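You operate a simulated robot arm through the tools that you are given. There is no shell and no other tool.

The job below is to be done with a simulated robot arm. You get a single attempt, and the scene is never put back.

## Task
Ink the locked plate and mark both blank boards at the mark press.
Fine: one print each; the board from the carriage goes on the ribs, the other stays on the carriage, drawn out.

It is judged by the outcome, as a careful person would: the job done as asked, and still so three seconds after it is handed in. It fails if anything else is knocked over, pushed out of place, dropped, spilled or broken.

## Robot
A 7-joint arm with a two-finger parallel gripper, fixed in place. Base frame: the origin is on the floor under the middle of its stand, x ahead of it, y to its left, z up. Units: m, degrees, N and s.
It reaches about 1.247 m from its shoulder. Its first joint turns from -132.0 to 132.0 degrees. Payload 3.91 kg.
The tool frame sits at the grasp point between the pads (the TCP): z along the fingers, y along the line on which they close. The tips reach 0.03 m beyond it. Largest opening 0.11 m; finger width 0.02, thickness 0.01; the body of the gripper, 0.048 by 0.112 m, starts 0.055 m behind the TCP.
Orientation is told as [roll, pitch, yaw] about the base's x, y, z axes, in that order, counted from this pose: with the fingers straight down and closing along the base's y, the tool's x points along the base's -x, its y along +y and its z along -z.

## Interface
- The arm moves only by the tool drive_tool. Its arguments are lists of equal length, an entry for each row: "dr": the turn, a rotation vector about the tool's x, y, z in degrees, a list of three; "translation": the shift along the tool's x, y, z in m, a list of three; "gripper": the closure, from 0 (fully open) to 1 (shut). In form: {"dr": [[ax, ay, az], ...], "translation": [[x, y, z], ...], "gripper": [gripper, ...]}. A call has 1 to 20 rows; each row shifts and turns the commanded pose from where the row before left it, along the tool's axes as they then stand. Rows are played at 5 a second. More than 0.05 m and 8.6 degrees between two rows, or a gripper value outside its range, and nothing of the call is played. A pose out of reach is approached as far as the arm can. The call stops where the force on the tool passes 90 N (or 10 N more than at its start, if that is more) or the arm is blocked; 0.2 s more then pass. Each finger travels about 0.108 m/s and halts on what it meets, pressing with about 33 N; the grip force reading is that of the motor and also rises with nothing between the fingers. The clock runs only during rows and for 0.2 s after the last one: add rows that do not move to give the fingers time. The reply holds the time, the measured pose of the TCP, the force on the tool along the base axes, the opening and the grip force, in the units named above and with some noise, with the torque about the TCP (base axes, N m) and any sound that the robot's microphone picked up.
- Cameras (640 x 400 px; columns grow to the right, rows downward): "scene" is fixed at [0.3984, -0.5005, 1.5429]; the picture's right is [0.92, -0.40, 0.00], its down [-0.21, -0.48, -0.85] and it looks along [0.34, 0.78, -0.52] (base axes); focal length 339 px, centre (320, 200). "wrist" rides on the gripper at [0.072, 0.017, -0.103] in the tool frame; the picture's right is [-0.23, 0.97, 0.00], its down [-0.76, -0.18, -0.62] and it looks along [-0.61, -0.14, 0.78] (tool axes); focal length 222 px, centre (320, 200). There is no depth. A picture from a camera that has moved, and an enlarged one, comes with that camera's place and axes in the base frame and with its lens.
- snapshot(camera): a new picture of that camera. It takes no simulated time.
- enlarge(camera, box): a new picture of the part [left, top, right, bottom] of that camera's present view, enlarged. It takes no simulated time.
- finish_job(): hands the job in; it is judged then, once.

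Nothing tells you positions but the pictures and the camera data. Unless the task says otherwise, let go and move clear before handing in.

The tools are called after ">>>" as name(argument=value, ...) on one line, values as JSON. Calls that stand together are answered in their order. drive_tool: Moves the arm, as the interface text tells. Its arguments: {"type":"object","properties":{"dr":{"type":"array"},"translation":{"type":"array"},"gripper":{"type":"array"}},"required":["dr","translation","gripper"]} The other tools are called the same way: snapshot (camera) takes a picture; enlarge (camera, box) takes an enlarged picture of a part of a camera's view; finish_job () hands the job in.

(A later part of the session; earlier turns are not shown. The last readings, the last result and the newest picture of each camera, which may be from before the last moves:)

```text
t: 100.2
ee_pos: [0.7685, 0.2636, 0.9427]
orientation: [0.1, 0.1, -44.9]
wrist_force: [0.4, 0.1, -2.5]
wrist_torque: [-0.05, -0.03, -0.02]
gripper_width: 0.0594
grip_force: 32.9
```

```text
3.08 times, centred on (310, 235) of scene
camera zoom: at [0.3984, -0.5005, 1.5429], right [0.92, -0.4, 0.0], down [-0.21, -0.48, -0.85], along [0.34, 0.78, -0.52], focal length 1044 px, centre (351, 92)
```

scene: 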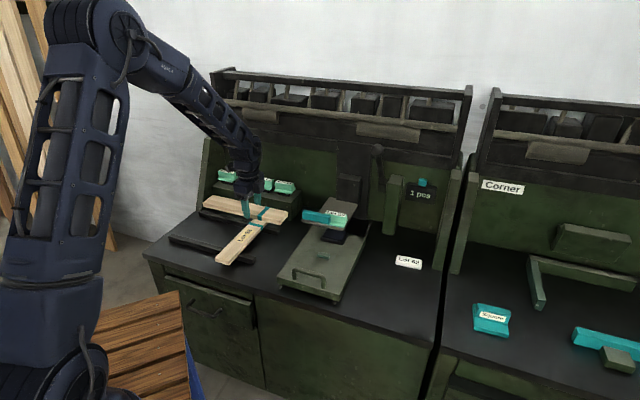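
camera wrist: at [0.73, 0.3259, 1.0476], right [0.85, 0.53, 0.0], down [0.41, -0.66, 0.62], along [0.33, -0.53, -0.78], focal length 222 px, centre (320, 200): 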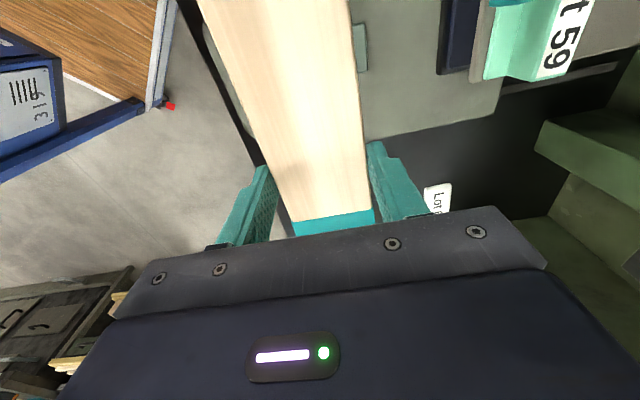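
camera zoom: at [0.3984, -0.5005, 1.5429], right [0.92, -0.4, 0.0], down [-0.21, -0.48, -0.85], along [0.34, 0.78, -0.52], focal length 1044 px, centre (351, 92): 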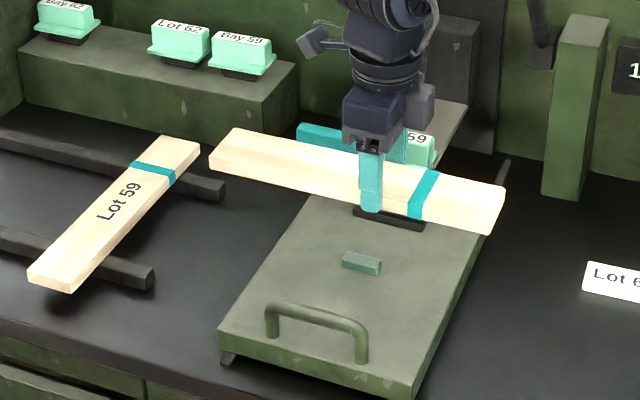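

Aligned over the carriage at a ≈ 0.730, b ≈ 0.357. I'll lower to just above it.

>>> drive_tool(dr=[[0, 0, 0], [0, 0, 0], [0, 0, 0], [0, 0, 0], [0, 0, 0], [0, 0, 0], [0, 0, 0], [0, 0, 0]], translation=[[0, -0.001, 0.01], [0, 0, 0.02], [0, 0, 0.025], [0, 0, 0.025], [0, 0, 0.025], [0, 0, 0.02], [0, 0, 0.01], [0, 0, 0]], gripper=[1, 1, 1, 1, 1, 1, 1, 1])

>>> snapshot(camera="wrist")

>>> enlarge(camera="scene", box=[260, 215, 388, 295])

```text
t: 102.0
ee_pos: [0.767, 0.2641, 0.8078]
orientation: [0.1, 0.2, -44.9]
wrist_force: [0.2, -0.5, -1.3]
wrist_torque: [-0.02, -0.04, 0.01]
gripper_width: 0.0594
grip_force: 32.9
```

```text
taken
camera wrist: at [0.7287, 0.3256, 0.9123], right [0.85, 0.53, 0.0], down [0.41, -0.66, 0.62], along [0.33, -0.53, -0.78], focal length 222 px, centre (320, 200)
```

wrist: 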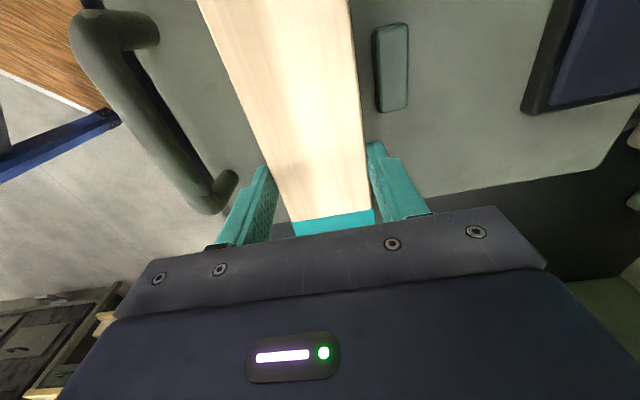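

```text
5.00 times, centred on (324, 255) of scene
camera zoom: at [0.3984, -0.5005, 1.5429], right [0.92, -0.4, 0.0], down [-0.21, -0.48, -0.85], along [0.34, 0.78, -0.52], focal length 1697 px, centre (300, -75)
```

zoom: 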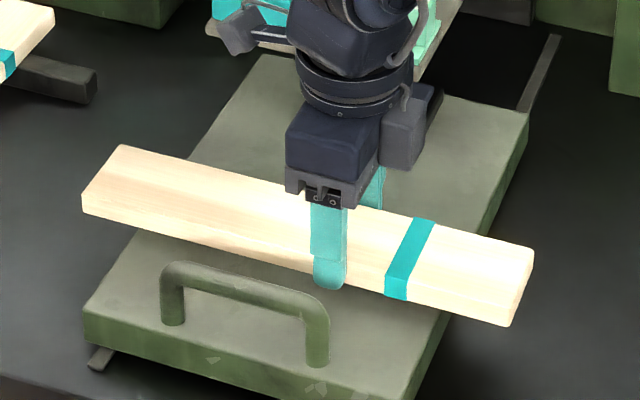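

The clearance to the stop block is good. I'll shift 3 mm left and lower in small steps to contact.

>>> drive_tool(dr=[[0, 0, 0], [0, 0, 0], [0, 0, 0]], translation=[[0.003, 0, 0.006], [0, 0, 0.006], [0, 0, 0]], gripper=[1, 1, 1])

>>> drive_tool(dr=[[0, 0, 0], [0, 0, 0], [0, 0, 0]], translation=[[0, 0, 0.003], [0, 0, 0.002], [0, 0, 0]], gripper=[1, 1, 1])

>>> enlarge(camera="scene", box=[260, 215, 388, 295])

```text
t: 102.8
ee_pos: [0.7644, 0.265, 0.7967]
orientation: [0.1, 0.1, -44.8]
wrist_force: [-0.2, 0.4, -1.8]
wrist_torque: [-0.07, -0.03, 0.01]
gripper_width: 0.0592
grip_force: 32.5
```

```text
t: 103.6
ee_pos: [0.7663, 0.265, 0.7916]
orientation: [0.0, 0.1, -44.9]
wrist_force: [-0.6, 1.0, -1.0]
wrist_torque: [-0.02, 0.02, 0.03]
gripper_width: 0.0595
grip_force: 33.4
```

```text
5.00 times, centred on (324, 255) of scene
camera zoom: at [0.3984, -0.5005, 1.5429], right [0.92, -0.4, 0.0], down [-0.21, -0.48, -0.85], along [0.34, 0.78, -0.52], focal length 1697 px, centre (300, -75)
```

zoom: 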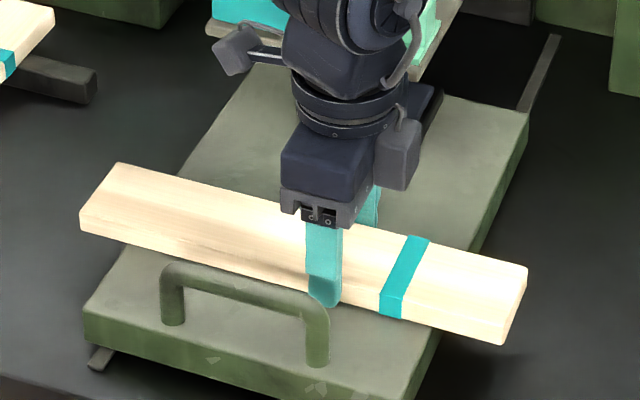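

>>> drive_tool(dr=[[0, 0, 0], [0, 0, 0], [0, 0, 0]], translation=[[0, 0, 0.002], [0, 0, 0.0015], [0, 0, 0]], gripper=[1, 1, 1])

```text
t: 104.4
ee_pos: [0.7654, 0.2658, 0.7888]
orientation: [0.1, 0.1, -45.0]
wrist_force: [-1.1, -1.7, 8.8]
wrist_torque: [-0.02, 0.19, -0.06]
gripper_width: 0.0592
grip_force: 32.8
```

Contact with the carriage at about 9 N. I'll ease up slightly, shift 6 mm inward toward the stop block, settle, and check.

>>> drive_tool(dr=[[0, 0, 0], [0, 0, 0], [0, 0, 0], [0, 0, 0]], translation=[[0, 0, -0.002], [0, 0.003, 0], [0, 0.003, 0], [0, 0, 0]], gripper=[1, 1, 1, 1])

>>> snapshot(camera="wrist")

>>> enlarge(camera="scene", box=[260, 215, 388, 295])

```text
t: 105.4
ee_pos: [0.771, 0.2688, 0.7906]
orientation: [0.0, 0.1, -44.9]
wrist_force: [0.0, -0.7, -2.4]
wrist_torque: [0.0, -0.03, -0.01]
gripper_width: 0.0594
grip_force: 33.1
```

```text
taken
camera wrist: at [0.731, 0.3321, 0.8941], right [0.85, 0.53, 0.0], down [0.42, -0.66, 0.62], along [0.33, -0.53, -0.78], focal length 222 px, centre (320, 200)
```

wrist: 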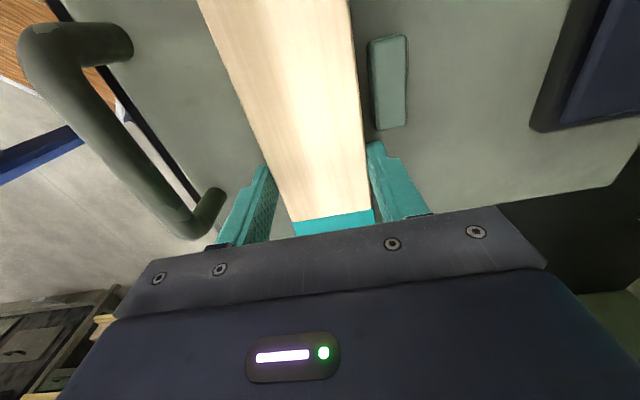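

```text
5.00 times, centred on (324, 255) of scene
camera zoom: at [0.3984, -0.5005, 1.5429], right [0.92, -0.4, 0.0], down [-0.21, -0.48, -0.85], along [0.34, 0.78, -0.52], focal length 1697 px, centre (300, -75)
```

zoom: 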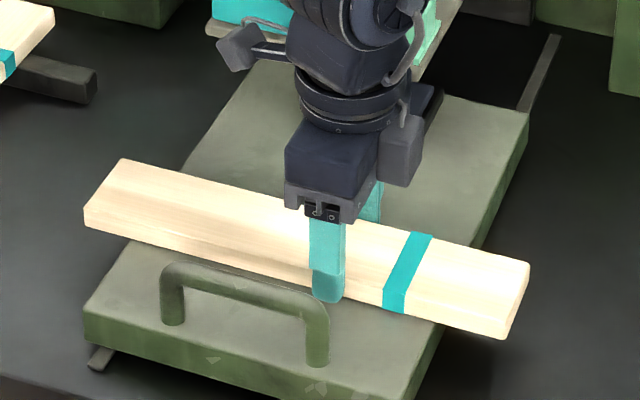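

There's still about a 7 mm gap to the stop. I'll shift 5 mm more inward, then lower to contact.

>>> drive_tool(dr=[[0, 0, 0], [0, 0, 0], [0, 0, 0], [0, 0, 0]], translation=[[0, 0.003, 0], [0, 0.0025, 0], [0, 0, 0.002], [0, 0, 0]], gripper=[1, 1, 1, 1])

>>> enlarge(camera="wrist", box=[300, 0, 460, 150])

```text
t: 106.4
ee_pos: [0.7732, 0.2743, 0.7885]
orientation: [0.0, 0.1, -44.9]
wrist_force: [-0.8, -0.9, 10.1]
wrist_torque: [0.02, 0.29, 0.02]
gripper_width: 0.0595
grip_force: 32.7
```

```text
2.67 times, centred on (380, 75) of wrist
camera zoom: at [0.7347, 0.336, 0.8929], right [0.85, 0.53, 0.0], down [0.41, -0.66, 0.62], along [0.33, -0.53, -0.78], focal length 592 px, centre (160, 533)
```

zoom: 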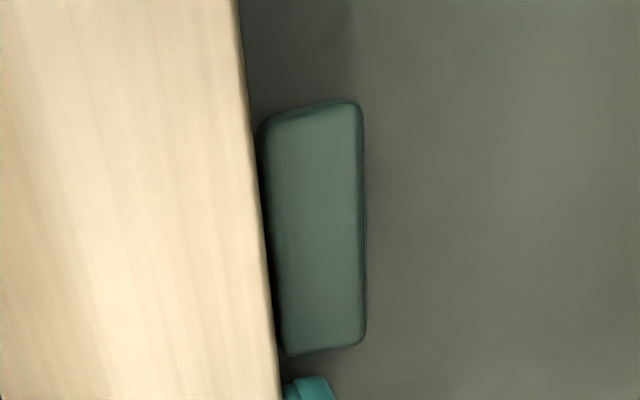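

The gap is now about 2 mm. I'll release the board.

>>> drive_tool(dr=[[0, 0, 0], [0, 0, 0], [0, 0, 0], [0, 0, 0], [0, 0, 0]], translation=[[0, 0, -0.001], [0, 0, 0], [0, 0, 0], [0, 0, 0], [0, 0, 0]], gripper=[1, 0.4, 0.227, 0.227, 0.227])

>>> drive_tool(dr=[[0, 0, 0], [0, 0, 0], [0, 0, 0], [0, 0, 0], [0, 0, 0], [0, 0, 0]], translation=[[0, 0, -0.02], [0, 0, -0.035], [0, 0, -0.045], [0, 0, -0.045], [0, 0, -0.03], [0, 0, 0]], gripper=[0.227, 0.227, 0.227, 0.227, 0.227, 0.227])

>>> snapshot(camera="wrist")

>>> enlarge(camera="scene", box=[240, 200, 400, 300])

```text
t: 107.6
ee_pos: [0.7728, 0.273, 0.7887]
orientation: [0.0, 0.1, -44.9]
wrist_force: [0.1, -0.1, 0.7]
wrist_torque: [0.04, -0.03, -0.01]
gripper_width: 0.0851
grip_force: 0.1
```

```text
t: 109.0
ee_pos: [0.7737, 0.2733, 0.9641]
orientation: [0.0, 0.2, -44.9]
wrist_force: [0.1, -0.3, 0.2]
wrist_torque: [0.01, 0.01, -0.03]
gripper_width: 0.0849
grip_force: 0.1
```

```text
taken
camera wrist: at [0.7344, 0.3358, 1.0681], right [0.85, 0.53, 0.0], down [0.42, -0.66, 0.62], along [0.33, -0.53, -0.78], focal length 222 px, centre (320, 200)
```

wrist: 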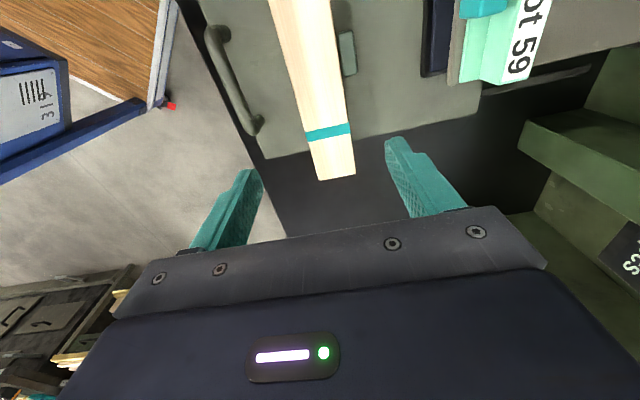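

```text
4.00 times, centred on (320, 250) of scene
camera zoom: at [0.3984, -0.5005, 1.5429], right [0.92, -0.4, 0.0], down [-0.21, -0.48, -0.85], along [0.34, 0.78, -0.52], focal length 1357 px, centre (320, 0)
```

zoom: 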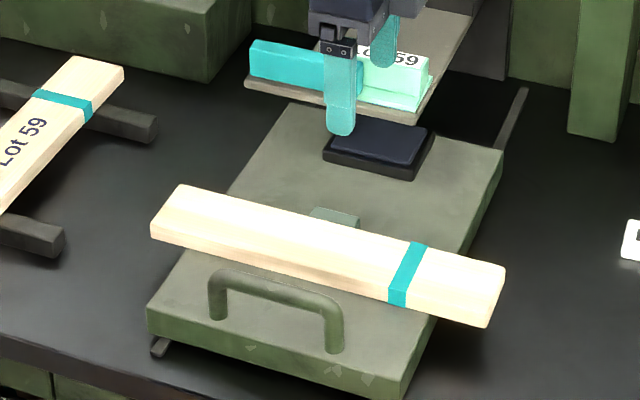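

Board 2 is placed within a few millimetres of where board 1 was, and the carriage is still drawn out, pad under the plate. Now I'll return to the lever for the second inking: rise, turn to 45° and go above the ball.

>>> drive_tool(dr=[[0, 0, 0], [0, 0, 0], [0, 0, -7.5], [0, 0, -7.5], [0, 0, -7.5], [0, 0, -7.5], [0, 0, -7.5], [0, 0, -7.5], [0, 0, -7.5], [0, 0, -7.5], [0, 0, -7.5], [0, 0, -7.5], [0, 0, -7.5], [0, 0, -7.4], [0, 0, 0], [0, 0, 0], [0, 0, 0], [0, 0, 0], [0, 0, 0], [0, 0, 0]], translation=[[0, 0, -0.048], [0, 0, -0.048], [0, 0, -0.048], [0, 0, -0.048], [0, 0, -0.048], [0, 0, 0], [0, 0, 0], [0, 0, 0], [0, 0, 0], [0, 0, 0], [0, 0, 0], [0, 0, 0], [0, 0, 0], [0, 0, 0], [-0.0355, -0.018, 0], [-0.0355, -0.018, 0], [-0.0355, -0.018, 0], [-0.0355, -0.018, 0], [-0.0355, -0.0175, 0], [0, 0, 0]], gripper=[0.2, 0.1, 0, 0, 0, 0, 0, 0, 0, 0, 0, 0, 0, 0, 0, 0, 0, 0, 0, 0])

>>> snapshot(camera="wrist")

>>> snapshot(camera="scene")

```text
t: 113.2
ee_pos: [0.9621, 0.3351, 1.2031]
orientation: [0.1, 0.1, 45.0]
wrist_force: [0.3, -0.4, -0.4]
wrist_torque: [0.01, -0.03, -0.03]
gripper_width: 0.11
grip_force: 0.0
```

```text
taken
camera wrist: at [0.9004, 0.2954, 1.307], right [-0.53, 0.85, 0.0], down [0.67, 0.41, 0.62], along [0.53, 0.33, -0.78], focal length 222 px, centre (320, 200)
```

wrist: 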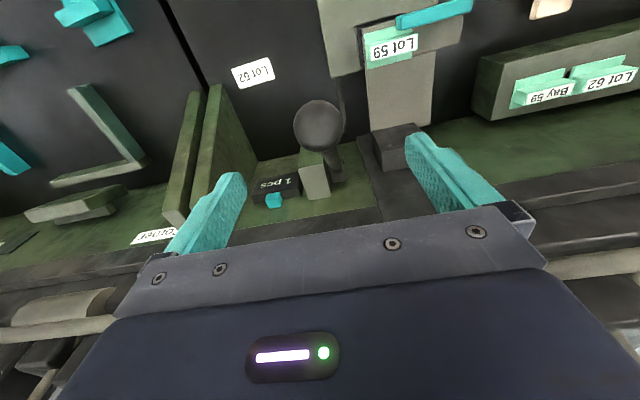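

```text
taken
```

scene: 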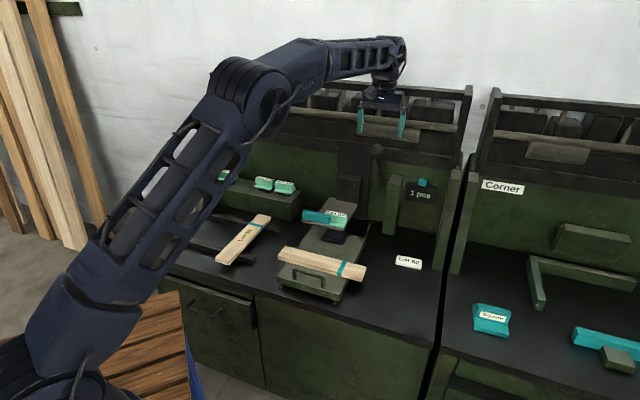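

The lever now stands slightly further forward than at the start. I'll zoom to fix the ball's position.

>>> enlarge(camera="scene", box=[340, 120, 420, 190])

>>> enlarge(camera="scene", box=[296, 195, 360, 235])

>>> enlarge(camera="wrist", box=[260, 80, 380, 170])

```text
5.71 times, centred on (380, 155) of scene
camera zoom: at [0.3984, -0.5005, 1.5429], right [0.92, -0.4, 0.0], down [-0.21, -0.48, -0.85], along [0.34, 0.78, -0.52], focal length 1939 px, centre (-23, 457)
```

zoom: 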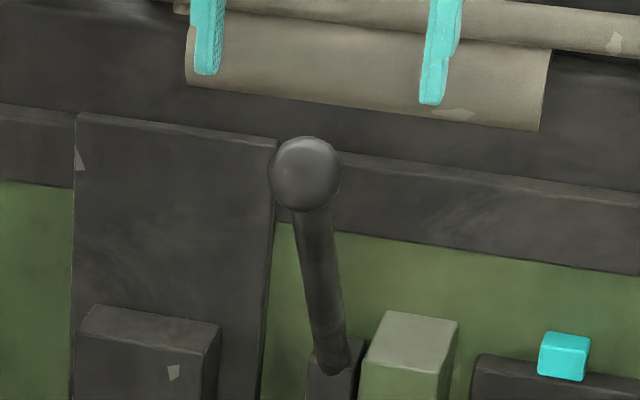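

```text
10.00 times, centred on (328, 215) of scene
camera zoom: at [0.3984, -0.5005, 1.5429], right [0.92, -0.4, 0.0], down [-0.21, -0.48, -0.85], along [0.34, 0.78, -0.52], focal length 3394 px, centre (240, 50)
```

zoom: 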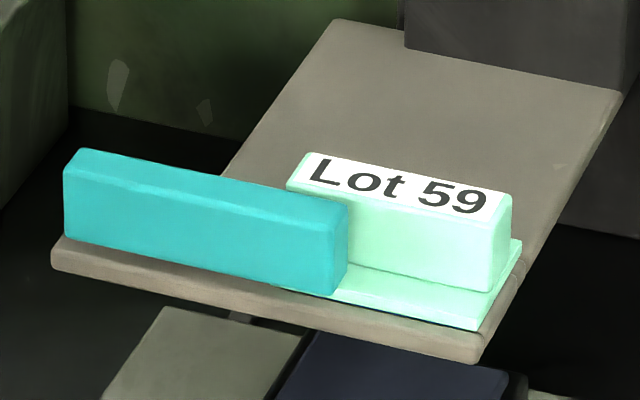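

```text
4.44 times, centred on (320, 125) of wrist
camera zoom: at [0.9004, 0.2954, 1.307], right [-0.53, 0.85, 0.0], down [0.67, 0.41, 0.62], along [0.53, 0.33, -0.78], focal length 987 px, centre (320, 533)
```

zoom: 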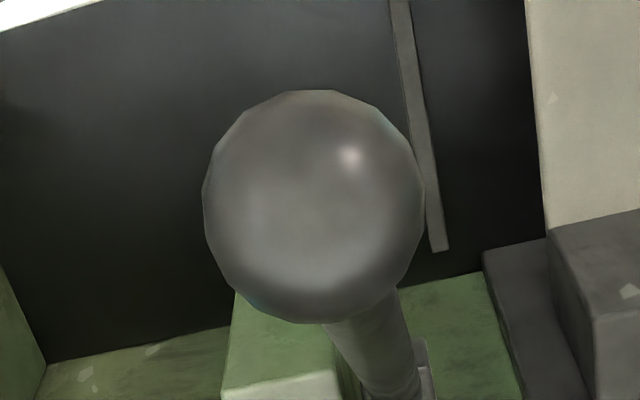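

The ball is at a ≈ 0.908, z ≈ 1.130, about 36° forward. I'll lower onto it and grip.

>>> drive_tool(dr=[[0, 0, 0], [0, 0, 0], [0, 0, 0], [0, 0, 0], [0, 0, 0], [0, 0, 0], [0, 0, 0], [0, 0, 0]], translation=[[0.005, 0, 0.03], [0.0043, 0, 0.03], [0, 0, 0.013], [0, 0, 0], [0, 0, 0], [0, 0, 0], [0, 0, 0], [0, 0, 0]], gripper=[0, 0, 0, 0.4, 0.6, 0.8, 1, 1])

>>> snapshot(camera="wrist")

```text
t: 115.0
ee_pos: [0.9564, 0.3306, 1.1296]
orientation: [0.3, 0.0, 45.0]
wrist_force: [-9.0, 4.2, -1.4]
wrist_torque: [-0.31, 0.62, 0.13]
gripper_width: 0.0415
grip_force: 44.7
```

```text
taken
camera wrist: at [0.8935, 0.2892, 1.2346], right [-0.53, 0.85, 0.0], down [0.67, 0.41, 0.62], along [0.53, 0.33, -0.78], focal length 222 px, centre (320, 200)
```

wrist: 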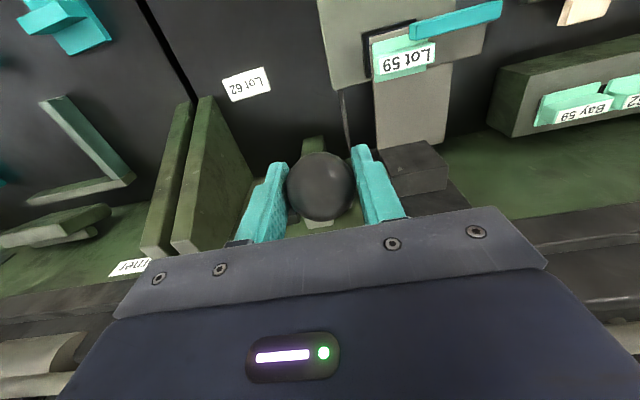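

Ball centred in the grip. I'll pull along the arc to about 76°.

>>> drive_tool(dr=[[0, 0, 0], [0, 0, 0], [0, 0, 0], [0, 0, 0], [0, 0, 0], [0, 0, 0], [0, 0, 0], [0, 0, 0], [0, 0, 0]], translation=[[0.0171, 0.001, 0.0135], [0.0159, 0, 0.0149], [0.0146, 0, 0.0162], [0.013, 0, 0.0175], [0.0115, 0, 0.0185], [0.0099, 0, 0.0195], [0.0081, 0, 0.0203], [0.0063, 0, 0.0208], [0, 0, 0]], gripper=[1, 1, 1, 1, 1, 1, 1, 1, 1])

>>> snapshot(camera="wrist")

>>> enlarge(camera="scene", box=[290, 190, 370, 250])

```text
t: 117.0
ee_pos: [0.8872, 0.2608, 0.9892]
orientation: [0.1, -0.1, 45.1]
wrist_force: [2.7, -3.9, 3.5]
wrist_torque: [0.57, -0.68, -0.04]
gripper_width: 0.0417
grip_force: 45.4
```

```text
taken
camera wrist: at [0.8247, 0.2208, 1.0933], right [-0.53, 0.85, 0.0], down [0.67, 0.41, 0.62], along [0.53, 0.33, -0.78], focal length 222 px, centre (320, 200)
```

wrist: 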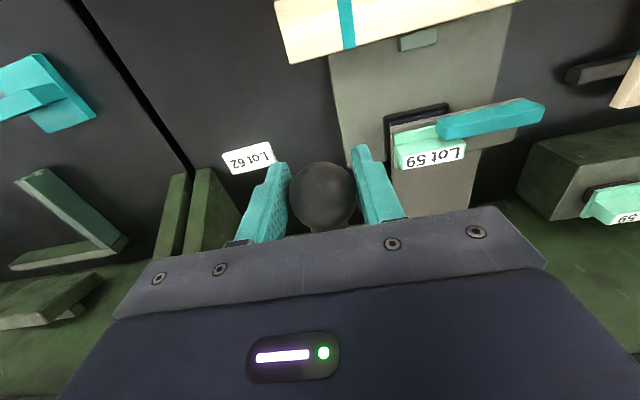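

```text
6.67 times, centred on (330, 220) of scene
camera zoom: at [0.3984, -0.5005, 1.5429], right [0.92, -0.4, 0.0], down [-0.21, -0.48, -0.85], along [0.34, 0.78, -0.52], focal length 2262 px, centre (253, 67)
```

zoom: 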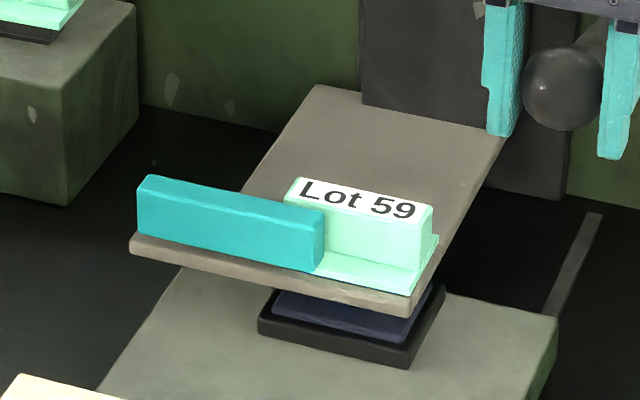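

Forces are low and the grip is centred. I'll continue down onto the pad.

>>> drive_tool(dr=[[0, 0, 0], [0, 0, 0], [0, 0, 0], [0, 0, 0]], translation=[[0.0024, 0, 0.0107], [0.002, 0, 0.0107], [0.0015, 0, 0.0108], [0, 0, 0]], gripper=[1, 1, 1, 1])

>>> enlarge(camera="scene", box=[290, 190, 370, 250])

```text
t: 118.0
ee_pos: [0.8835, 0.2582, 0.9587]
orientation: [0.0, -0.2, 45.0]
wrist_force: [8.8, -8.2, 25.7]
wrist_torque: [0.72, -0.9, -0.1]
gripper_width: 0.0416
grip_force: 45.2
```

```text
6.67 times, centred on (330, 220) of scene
camera zoom: at [0.3984, -0.5005, 1.5429], right [0.92, -0.4, 0.0], down [-0.21, -0.48, -0.85], along [0.34, 0.78, -0.52], focal length 2262 px, centre (253, 67)
```

zoom: 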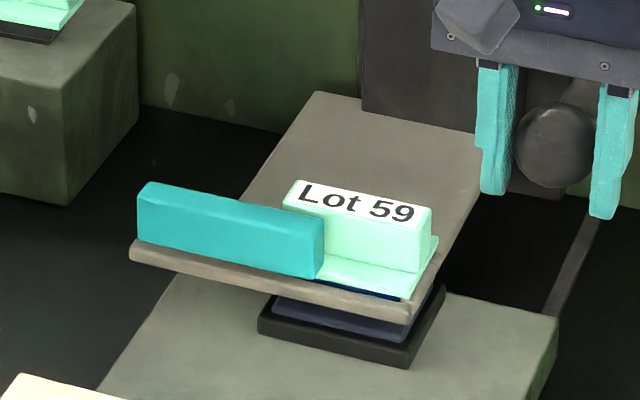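

The plate is pressing on the pad, with 26 N at the ball. I'll add a few millimetres for firm inking.

>>> drive_tool(dr=[[0, 0, 0], [0, 0, 0], [0, 0, 0]], translation=[[0.0003, 0, 0.003], [0.0002, 0, 0.002], [0, 0, 0]], gripper=[1, 1, 1])

>>> enlarge(camera="scene", box=[290, 190, 370, 250])

```text
t: 118.8
ee_pos: [0.8823, 0.2574, 0.9536]
orientation: [0.1, -0.1, 45.0]
wrist_force: [18.6, -6.7, 35.8]
wrist_torque: [0.38, -0.54, -0.1]
gripper_width: 0.0416
grip_force: 44.8
```

```text
6.67 times, centred on (330, 220) of scene
camera zoom: at [0.3984, -0.5005, 1.5429], right [0.92, -0.4, 0.0], down [-0.21, -0.48, -0.85], along [0.34, 0.78, -0.52], focal length 2262 px, centre (253, 67)
```

zoom: 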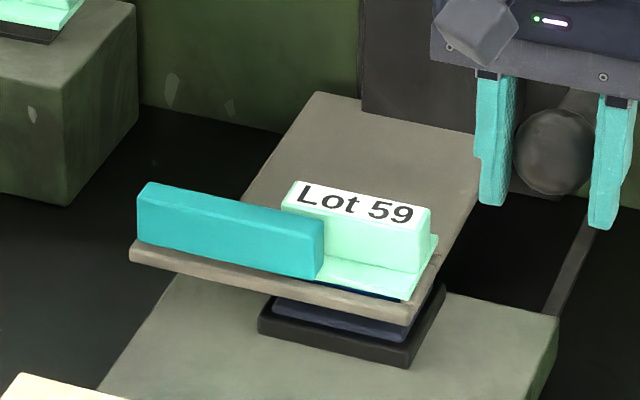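

The inking contact is firm. I'll return the lever upward along the arc.

>>> drive_tool(dr=[[0, 0, 0], [0, 0, 0], [0, 0, 0], [0, 0, 0], [0, 0, 0], [0, 0, 0], [0, 0, 0], [0, 0, 0], [0, 0, 0], [0, 0, 0], [0, 0, 0], [0, 0, 0], [0, 0, 0]], translation=[[-0.0005, 0, -0.005], [-0.0015, 0, -0.0108], [-0.002, 0, -0.0107], [-0.0024, 0, -0.0107], [-0.0063, 0, -0.0208], [-0.0081, 0, -0.0203], [-0.0099, 0, -0.0195], [-0.0115, 0, -0.0185], [-0.013, 0, -0.0175], [-0.0146, 0, -0.0162], [-0.0159, 0, -0.0149], [-0.0171, 0, -0.0135], [0, 0, 0]], gripper=[1, 1, 1, 1, 1, 1, 1, 1, 1, 1, 1, 1, 1])

>>> snapshot(camera="wrist")

>>> enlarge(camera="scene", box=[280, 110, 440, 240])

```text
t: 121.6
ee_pos: [0.9565, 0.3303, 1.1317]
orientation: [0.1, 0.0, 45.0]
wrist_force: [1.4, -9.5, -2.9]
wrist_torque: [-0.95, 1.0, -0.13]
gripper_width: 0.0412
grip_force: 45.4
```

```text
taken
camera wrist: at [0.8933, 0.2892, 1.2356], right [-0.53, 0.85, 0.0], down [0.67, 0.41, 0.62], along [0.53, 0.33, -0.78], focal length 222 px, centre (320, 200)
```

wrist: 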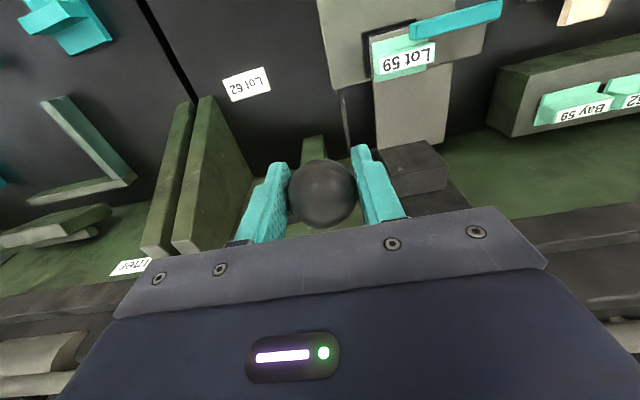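

```text
3.08 times, centred on (360, 175) of scene
camera zoom: at [0.3984, -0.5005, 1.5429], right [0.92, -0.4, 0.0], down [-0.21, -0.48, -0.85], along [0.34, 0.78, -0.52], focal length 1044 px, centre (197, 277)
```

zoom: 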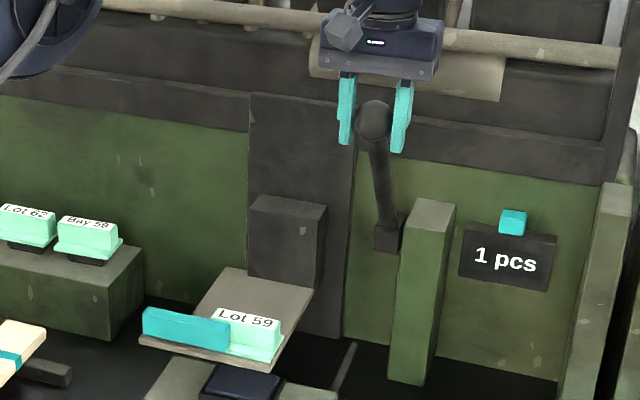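

The counter is still 1, so inking isn't counted. I'll raise the lever a touch more, release, and leave straight upward.

>>> drive_tool(dr=[[0, 0, 0], [0, 0, 0], [0, 0, 0], [0, 0, 0], [0, 0, 0], [0, 0, 0], [0, 0, 0], [0, 0, 0], [0, 0, 0], [0, 0, 0]], translation=[[-0.008, 0, -0.0055], [-0.008, 0, -0.005], [-0.003, 0, -0.002], [0, 0, 0], [0, 0, 0], [0, 0, 0], [0, 0, -0.02], [0, 0, -0.03], [0, 0, -0.02], [0, 0, 0]], gripper=[1, 1, 1, 0.5, 0, 0, 0, 0, 0, 0])

>>> enlarge(camera="scene", box=[280, 110, 440, 240])

>>> snapshot(camera="wrist")

```text
t: 123.8
ee_pos: [0.9703, 0.3416, 1.212]
orientation: [0.1, 0.0, 45.0]
wrist_force: [-0.5, 0.2, -0.2]
wrist_torque: [0.02, 0.03, -0.02]
gripper_width: 0.11
grip_force: 0.1
```

```text
3.08 times, centred on (360, 175) of scene
camera zoom: at [0.3984, -0.5005, 1.5429], right [0.92, -0.4, 0.0], down [-0.21, -0.48, -0.85], along [0.34, 0.78, -0.52], focal length 1044 px, centre (197, 277)
```

zoom: 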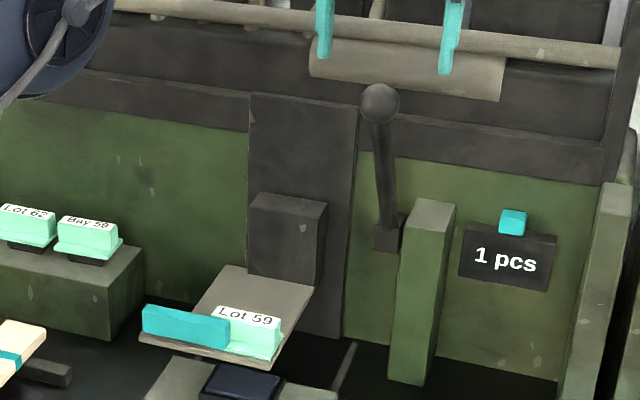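

```text
taken
camera wrist: at [0.907, 0.3018, 1.3166], right [-0.53, 0.85, 0.0], down [0.67, 0.41, 0.62], along [0.53, 0.33, -0.78], focal length 222 px, centre (320, 200)
```

wrist: 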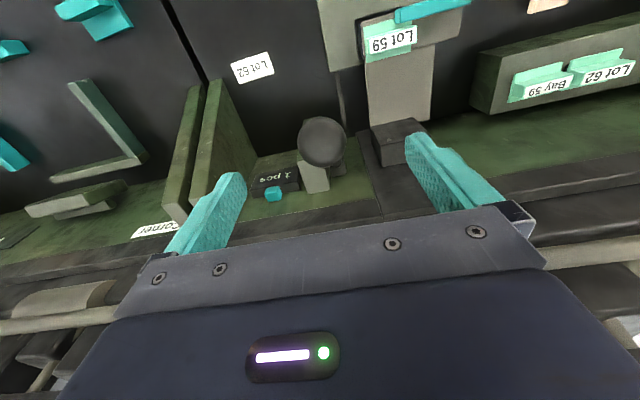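

The lever is up. Now I'll return to the front of the carriage handle with closed fingers.

>>> drive_tool(dr=[[0, 0, 0], [0, 0, 0], [0, 0, 0], [0, 0, 0], [0, 0, 0], [0, 0, 0], [0, 0, 0], [0, 0, 0], [0, 0, 0], [0, 0, 0], [0, 0, 0], [0, 0, 0], [0, 0, 0], [0, 0, 0], [0, 0, 0], [0, 0, 0]], translation=[[0.0428, 0.0164, 0], [0.0428, 0.0164, 0], [0.0428, 0.0164, 0], [0.0428, 0.0164, 0], [0.0428, 0.0164, 0], [0.0428, 0.0164, 0], [0.0428, 0.0164, 0], [0.0428, 0.0164, 0], [0, 0, 0.047], [0, 0, 0.047], [0, 0, 0.047], [0, 0, 0.047], [0, 0, 0.047], [0, 0, 0.047], [0, 0, 0.047], [0, 0, 0]], gripper=[0, 0, 0.2, 0.4, 0.6, 0.8, 1, 1, 1, 1, 1, 1, 1, 1, 1, 1])

>>> snapshot(camera="scene")

>>> snapshot(camera="wrist")

```text
t: 127.2
ee_pos: [0.6352, 0.1935, 0.8853]
orientation: [0.1, 0.0, 45.0]
wrist_force: [-0.4, 0.9, 0.0]
wrist_torque: [-0.02, 0.01, 0.03]
gripper_width: 0.0004
grip_force: 33.2
```

```text
taken
```

scene: 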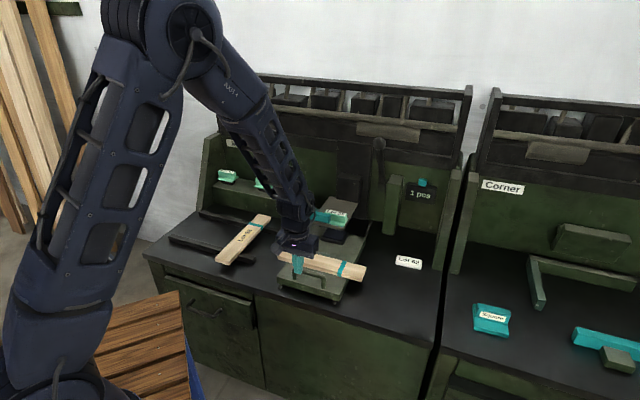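

```text
taken
camera wrist: at [0.5718, 0.1527, 0.9894], right [-0.53, 0.85, 0.0], down [0.66, 0.41, 0.62], along [0.53, 0.33, -0.78], focal length 222 px, centre (320, 200)
```

wrist: 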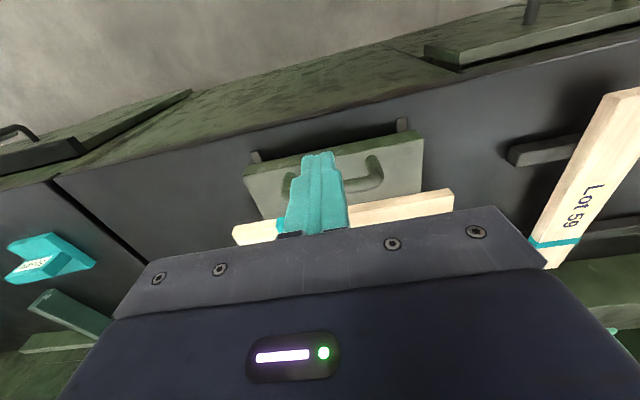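

In position. I'll lower to bar height and push the carriage in smoothly.

>>> drive_tool(dr=[[0, 0, 0], [0, 0, 0], [0, 0, 0], [0, 0, 0], [0, 0, 0], [0, 0, 0], [0, 0, 0], [0, 0, 0], [0, 0, 0], [0, 0, 0]], translation=[[0, 0, 0.04], [0, 0, 0.04], [0, 0, 0.009], [-0.02, 0, 0], [-0.015, 0, 0], [-0.008, 0, 0], [-0.008, 0, 0], [-0.01, 0, 0], [-0.01, 0, 0], [0, 0, 0]], gripper=[1, 1, 1, 1, 1, 1, 1, 1, 1, 1])

>>> enlarge(camera="scene", box=[250, 190, 378, 290])

```text
t: 129.4
ee_pos: [0.6836, 0.2433, 0.7966]
orientation: [0.1, 0.0, 45.0]
wrist_force: [0.7, -0.4, 0.4]
wrist_torque: [-0.01, -0.02, 0.0]
gripper_width: 0.0
grip_force: 33.2
```

```text
4.00 times, centred on (314, 240) of scene
camera zoom: at [0.3984, -0.5005, 1.5429], right [0.92, -0.4, 0.0], down [-0.21, -0.48, -0.85], along [0.34, 0.78, -0.52], focal length 1357 px, centre (344, 40)
```

zoom: 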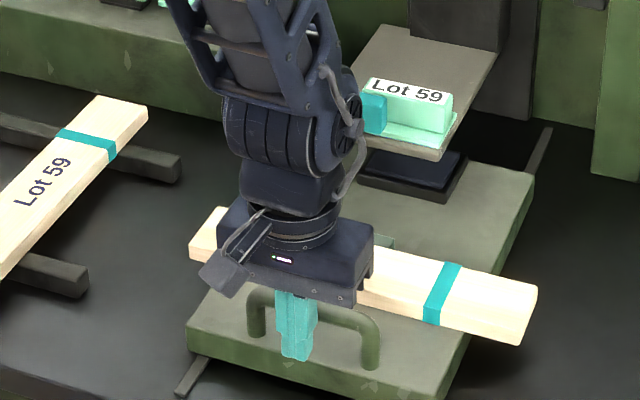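

>>> drive_tool(dr=[[0, 0, 0], [0, 0, 0], [0, 0, 0], [0, 0, 0], [0, 0, 0], [0, 0, 0], [0, 0, 0], [0, 0, 0], [0, 0, 0], [0, 0, 0]], translation=[[-0.012, 0, 0], [-0.018, 0, 0], [-0.018, 0, 0], [-0.018, 0, 0], [-0.018, 0, 0], [-0.016, 0, 0], [-0.011, 0, 0], [-0.008, 0, 0], [-0.006, 0, 0], [0, 0, 0]], gripper=[1, 1, 1, 1, 1, 1, 1, 1, 1, 1])

>>> drive_tool(dr=[[0, 0, 0], [0, 0, 0], [0, 0, 0], [0, 0, 0]], translation=[[-0.004, 0, 0], [-0.003, 0, 0], [-0.003, 0, 0], [0, 0, 0]], gripper=[1, 1, 1, 1])

>>> enlarge(camera="scene", box=[260, 170, 388, 270])

```text
t: 131.6
ee_pos: [0.7723, 0.3332, 0.7958]
orientation: [0.1, 0.0, 45.0]
wrist_force: [0.3, 0.6, 0.0]
wrist_torque: [0.01, 0.0, 0.0]
gripper_width: 0.0003
grip_force: 33.0
```

```text
t: 132.6
ee_pos: [0.7798, 0.3393, 0.7959]
orientation: [0.1, -0.1, 45.0]
wrist_force: [-2.1, -1.4, -0.6]
wrist_torque: [0.06, 0.01, 0.0]
gripper_width: 0.0
grip_force: 33.0
```

```text
4.00 times, centred on (324, 220) of scene
camera zoom: at [0.3984, -0.5005, 1.5429], right [0.92, -0.4, 0.0], down [-0.21, -0.48, -0.85], along [0.34, 0.78, -0.52], focal length 1357 px, centre (304, 120)
```

zoom: 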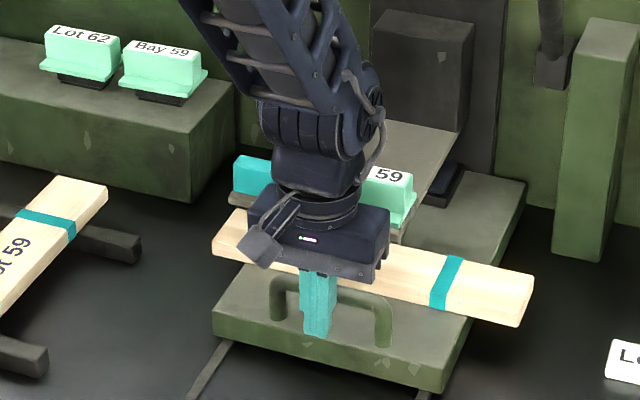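

The carriage is fully in, same position as before. I'll back off, rise, and go to the lever ball.

>>> drive_tool(dr=[[0, 0, 0], [0, 0, 0], [0, 0, 0], [0, 0, 0], [0, 0, 0], [0, 0, 0], [0, 0, 0], [0, 0, 0], [0, 0, 0], [0, 0, 0], [0, 0, 0], [0, 0, 0], [0, 0, 0], [0, 0, 0], [0, 0, 0], [0, 0, 0], [0, 0, 0], [0, 0, 0], [0, 0, 0]], translation=[[0.02, 0, 0], [0.04, 0, 0], [0.04, 0, 0], [0, 0, -0.046], [0, 0, -0.046], [0, 0, -0.046], [0, 0, -0.046], [0, 0, -0.046], [0, 0, -0.046], [0, 0, -0.046], [0, 0, -0.046], [0, 0, -0.046], [-0.0375, -0.022, 0], [-0.0375, -0.022, 0], [-0.0375, -0.022, 0], [-0.0375, -0.022, 0], [-0.0375, -0.022, 0], [-0.0375, -0.022, 0], [0, 0, 0]], gripper=[1, 1, 1, 0.8, 0.6, 0.4, 0.2, 0, 0, 0, 0, 0, 0, 0, 0, 0, 0, 0, 0])

>>> snapshot(camera="wrist")

>>> enlarge(camera="scene", box=[340, 120, 420, 190])

>>> enlarge(camera="scene", box=[260, 170, 388, 270])

```text
t: 136.6
ee_pos: [0.9624, 0.3341, 1.2082]
orientation: [0.2, 0.1, 45.0]
wrist_force: [0.3, 0.3, 0.5]
wrist_torque: [0.04, 0.01, 0.01]
gripper_width: 0.1101
grip_force: 0.1
```

```text
taken
camera wrist: at [0.8995, 0.2941, 1.3122], right [-0.53, 0.85, 0.0], down [0.67, 0.41, 0.62], along [0.53, 0.33, -0.78], focal length 222 px, centre (320, 200)
```

wrist: 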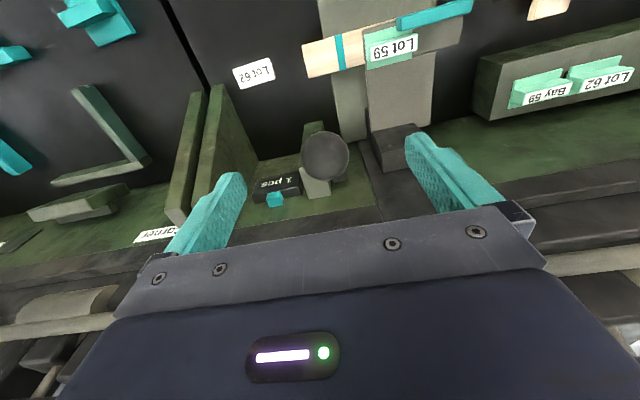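

```text
5.71 times, centred on (380, 155) of scene
camera zoom: at [0.3984, -0.5005, 1.5429], right [0.92, -0.4, 0.0], down [-0.21, -0.48, -0.85], along [0.34, 0.78, -0.52], focal length 1939 px, centre (-23, 457)
```

zoom: 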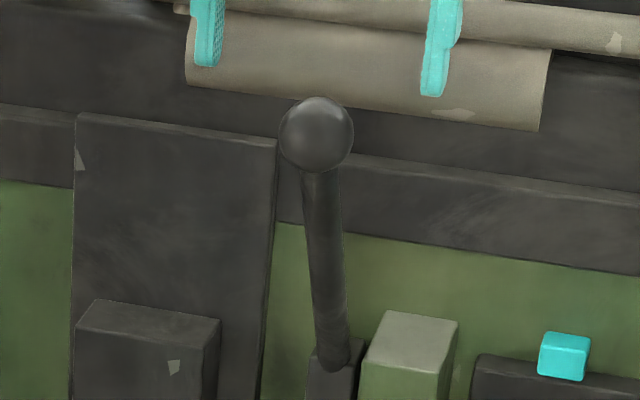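

```text
4.00 times, centred on (324, 220) of scene
camera zoom: at [0.3984, -0.5005, 1.5429], right [0.92, -0.4, 0.0], down [-0.21, -0.48, -0.85], along [0.34, 0.78, -0.52], focal length 1357 px, centre (304, 120)
```

zoom: 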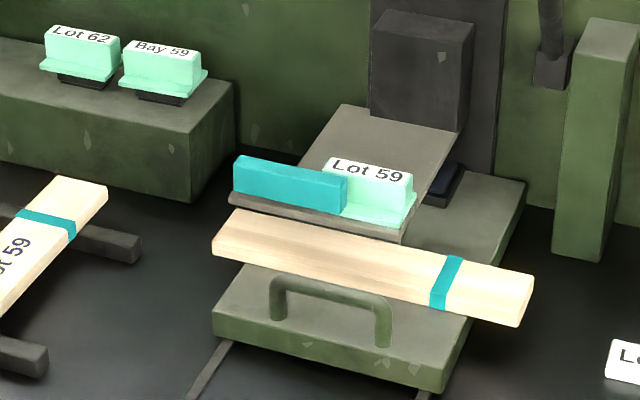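

The board is under the plate, and the ball is at a ≈ 0.925, z ≈ 1.141. I'll lower and grip it.

>>> drive_tool(dr=[[0, 0, 0], [0, 0, 0], [0, 0, 0], [0, 0, 0], [0, 0, 0], [0, 0, 0], [0, 0, 0], [0, 0, 0]], translation=[[-0.004, 0.001, 0.025], [-0.004, 0, 0.025], [0, 0, 0.017], [0, 0, 0], [0, 0, 0], [0, 0, 0], [0, 0, 0], [0, 0, 0]], gripper=[0, 0, 0, 0.4, 0.6, 0.8, 1, 1])

>>> snapshot(camera="wrist")

```text
t: 138.4
ee_pos: [0.9676, 0.3405, 1.1422]
orientation: [0.1, 0.1, 45.1]
wrist_force: [5.2, -2.3, 0.0]
wrist_torque: [0.2, -0.26, -0.05]
gripper_width: 0.0414
grip_force: 45.1
```

```text
taken
camera wrist: at [0.9042, 0.3002, 1.2454], right [-0.53, 0.85, 0.0], down [0.67, 0.41, 0.62], along [0.53, 0.33, -0.78], focal length 222 px, centre (320, 200)
```

wrist: 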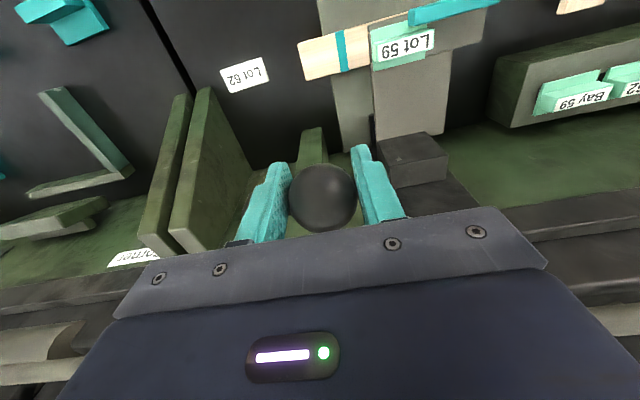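

Gripped. I'll pull down along the arc to just above contact.

>>> drive_tool(dr=[[0, 0, 0], [0, 0, 0], [0, 0, 0], [0, 0, 0], [0, 0, 0], [0, 0, 0], [0, 0, 0], [0, 0, 0], [0, 0, 0], [0, 0, 0]], translation=[[0.0181, 0, 0.0122], [0.017, 0, 0.0137], [0.0157, 0, 0.0152], [0.0143, 0, 0.0165], [0.0128, 0, 0.0176], [0.0112, 0, 0.0187], [0.0096, 0, 0.0196], [0.0078, 0, 0.0204], [0.006, 0, 0.0209], [0, 0, 0]], gripper=[1, 1, 1, 1, 1, 1, 1, 1, 1, 1])

>>> snapshot(camera="wrist")

>>> enlarge(camera="scene", box=[290, 190, 370, 250])

```text
t: 140.6
ee_pos: [0.8859, 0.2596, 0.9882]
orientation: [0.1, 0.1, 44.9]
wrist_force: [-1.9, -15.3, 3.7]
wrist_torque: [0.38, -0.34, -0.22]
gripper_width: 0.0414
grip_force: 45.3
```

```text
taken
camera wrist: at [0.8236, 0.2196, 1.091], right [-0.53, 0.85, 0.0], down [0.67, 0.41, 0.62], along [0.53, 0.33, -0.78], focal length 222 px, centre (320, 200)
```

wrist: 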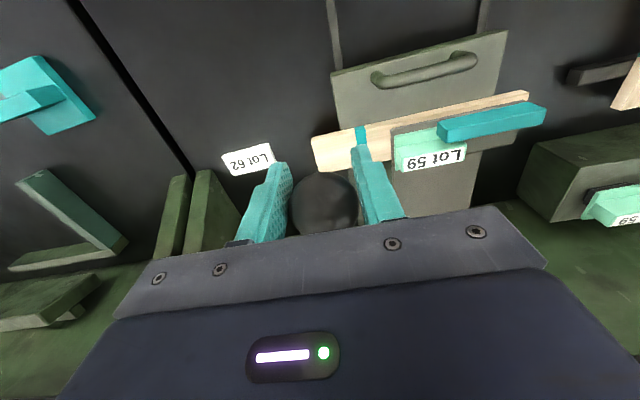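

```text
6.67 times, centred on (330, 220) of scene
camera zoom: at [0.3984, -0.5005, 1.5429], right [0.92, -0.4, 0.0], down [-0.21, -0.48, -0.85], along [0.34, 0.78, -0.52], focal length 2262 px, centre (253, 67)
```

zoom: 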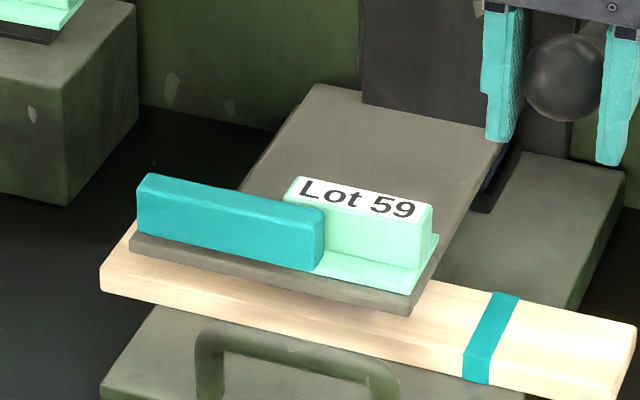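

The ball sits slightly high and inward in the grip but is held. I'll continue in small steps to contact.

>>> drive_tool(dr=[[0, 0, 0], [0, 0, 0], [0, 0, 0]], translation=[[0.0012, -0.0007, 0.0107], [0.0008, -0.0003, 0.0107], [0, 0, 0]], gripper=[1, 1, 1])

>>> enlarge(camera="scene", box=[290, 190, 370, 250])

>>> snapshot(camera="wrist")

```text
t: 141.4
ee_pos: [0.8854, 0.2582, 0.9661]
orientation: [0.2, 0.1, 45.0]
wrist_force: [-23.0, -20.0, 6.7]
wrist_torque: [0.26, -0.12, -0.03]
gripper_width: 0.0414
grip_force: 44.7
```

```text
6.67 times, centred on (330, 220) of scene
camera zoom: at [0.3984, -0.5005, 1.5429], right [0.92, -0.4, 0.0], down [-0.21, -0.48, -0.85], along [0.34, 0.78, -0.52], focal length 2262 px, centre (253, 67)
```

zoom: 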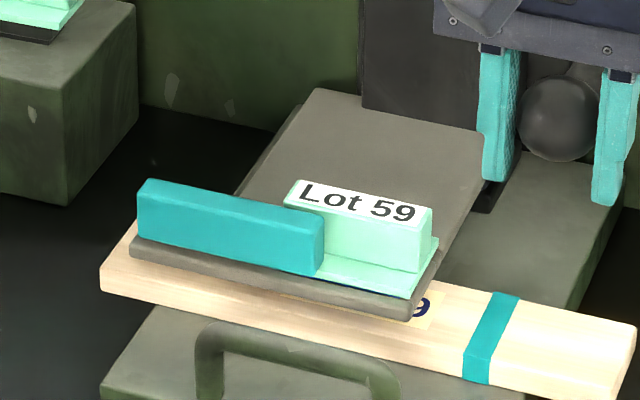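

```text
taken
camera wrist: at [0.8221, 0.218, 1.07], right [-0.53, 0.85, 0.0], down [0.67, 0.41, 0.62], along [0.53, 0.33, -0.78], focal length 222 px, centre (320, 200)
```

wrist: 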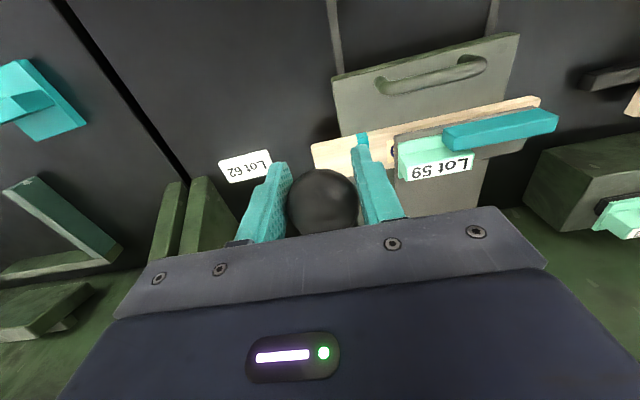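

The print already shows on board 2 (part of the "9" is visible). I'll check the counter before pressing any further.

>>> enlarge(camera="scene", box=[350, 150, 450, 230])

>>> enlarge(camera="scene", box=[316, 220, 364, 250])

```text
5.00 times, centred on (400, 190) of scene
camera zoom: at [0.3984, -0.5005, 1.5429], right [0.92, -0.4, 0.0], down [-0.21, -0.48, -0.85], along [0.34, 0.78, -0.52], focal length 1697 px, centre (-80, 250)
```

zoom: 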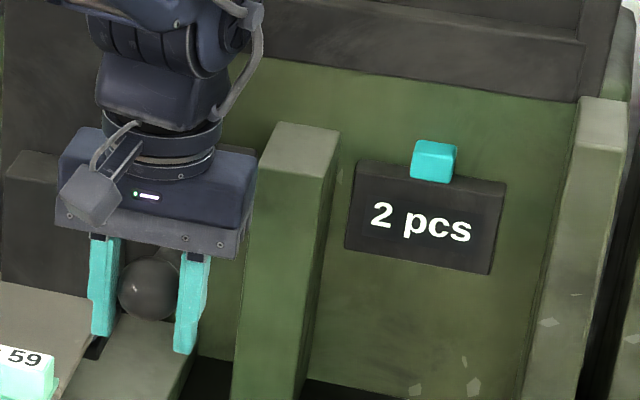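

```text
13.33 times, centred on (340, 235) of scene
camera zoom: at [0.3984, -0.5005, 1.5429], right [0.92, -0.4, 0.0], down [-0.21, -0.48, -0.85], along [0.34, 0.78, -0.52], focal length 4525 px, centre (53, -267)
```

zoom: 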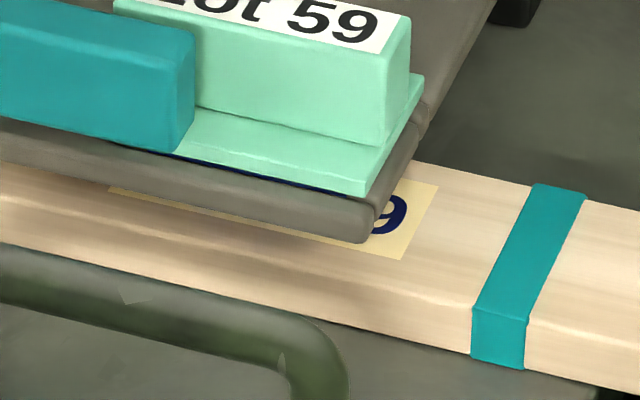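

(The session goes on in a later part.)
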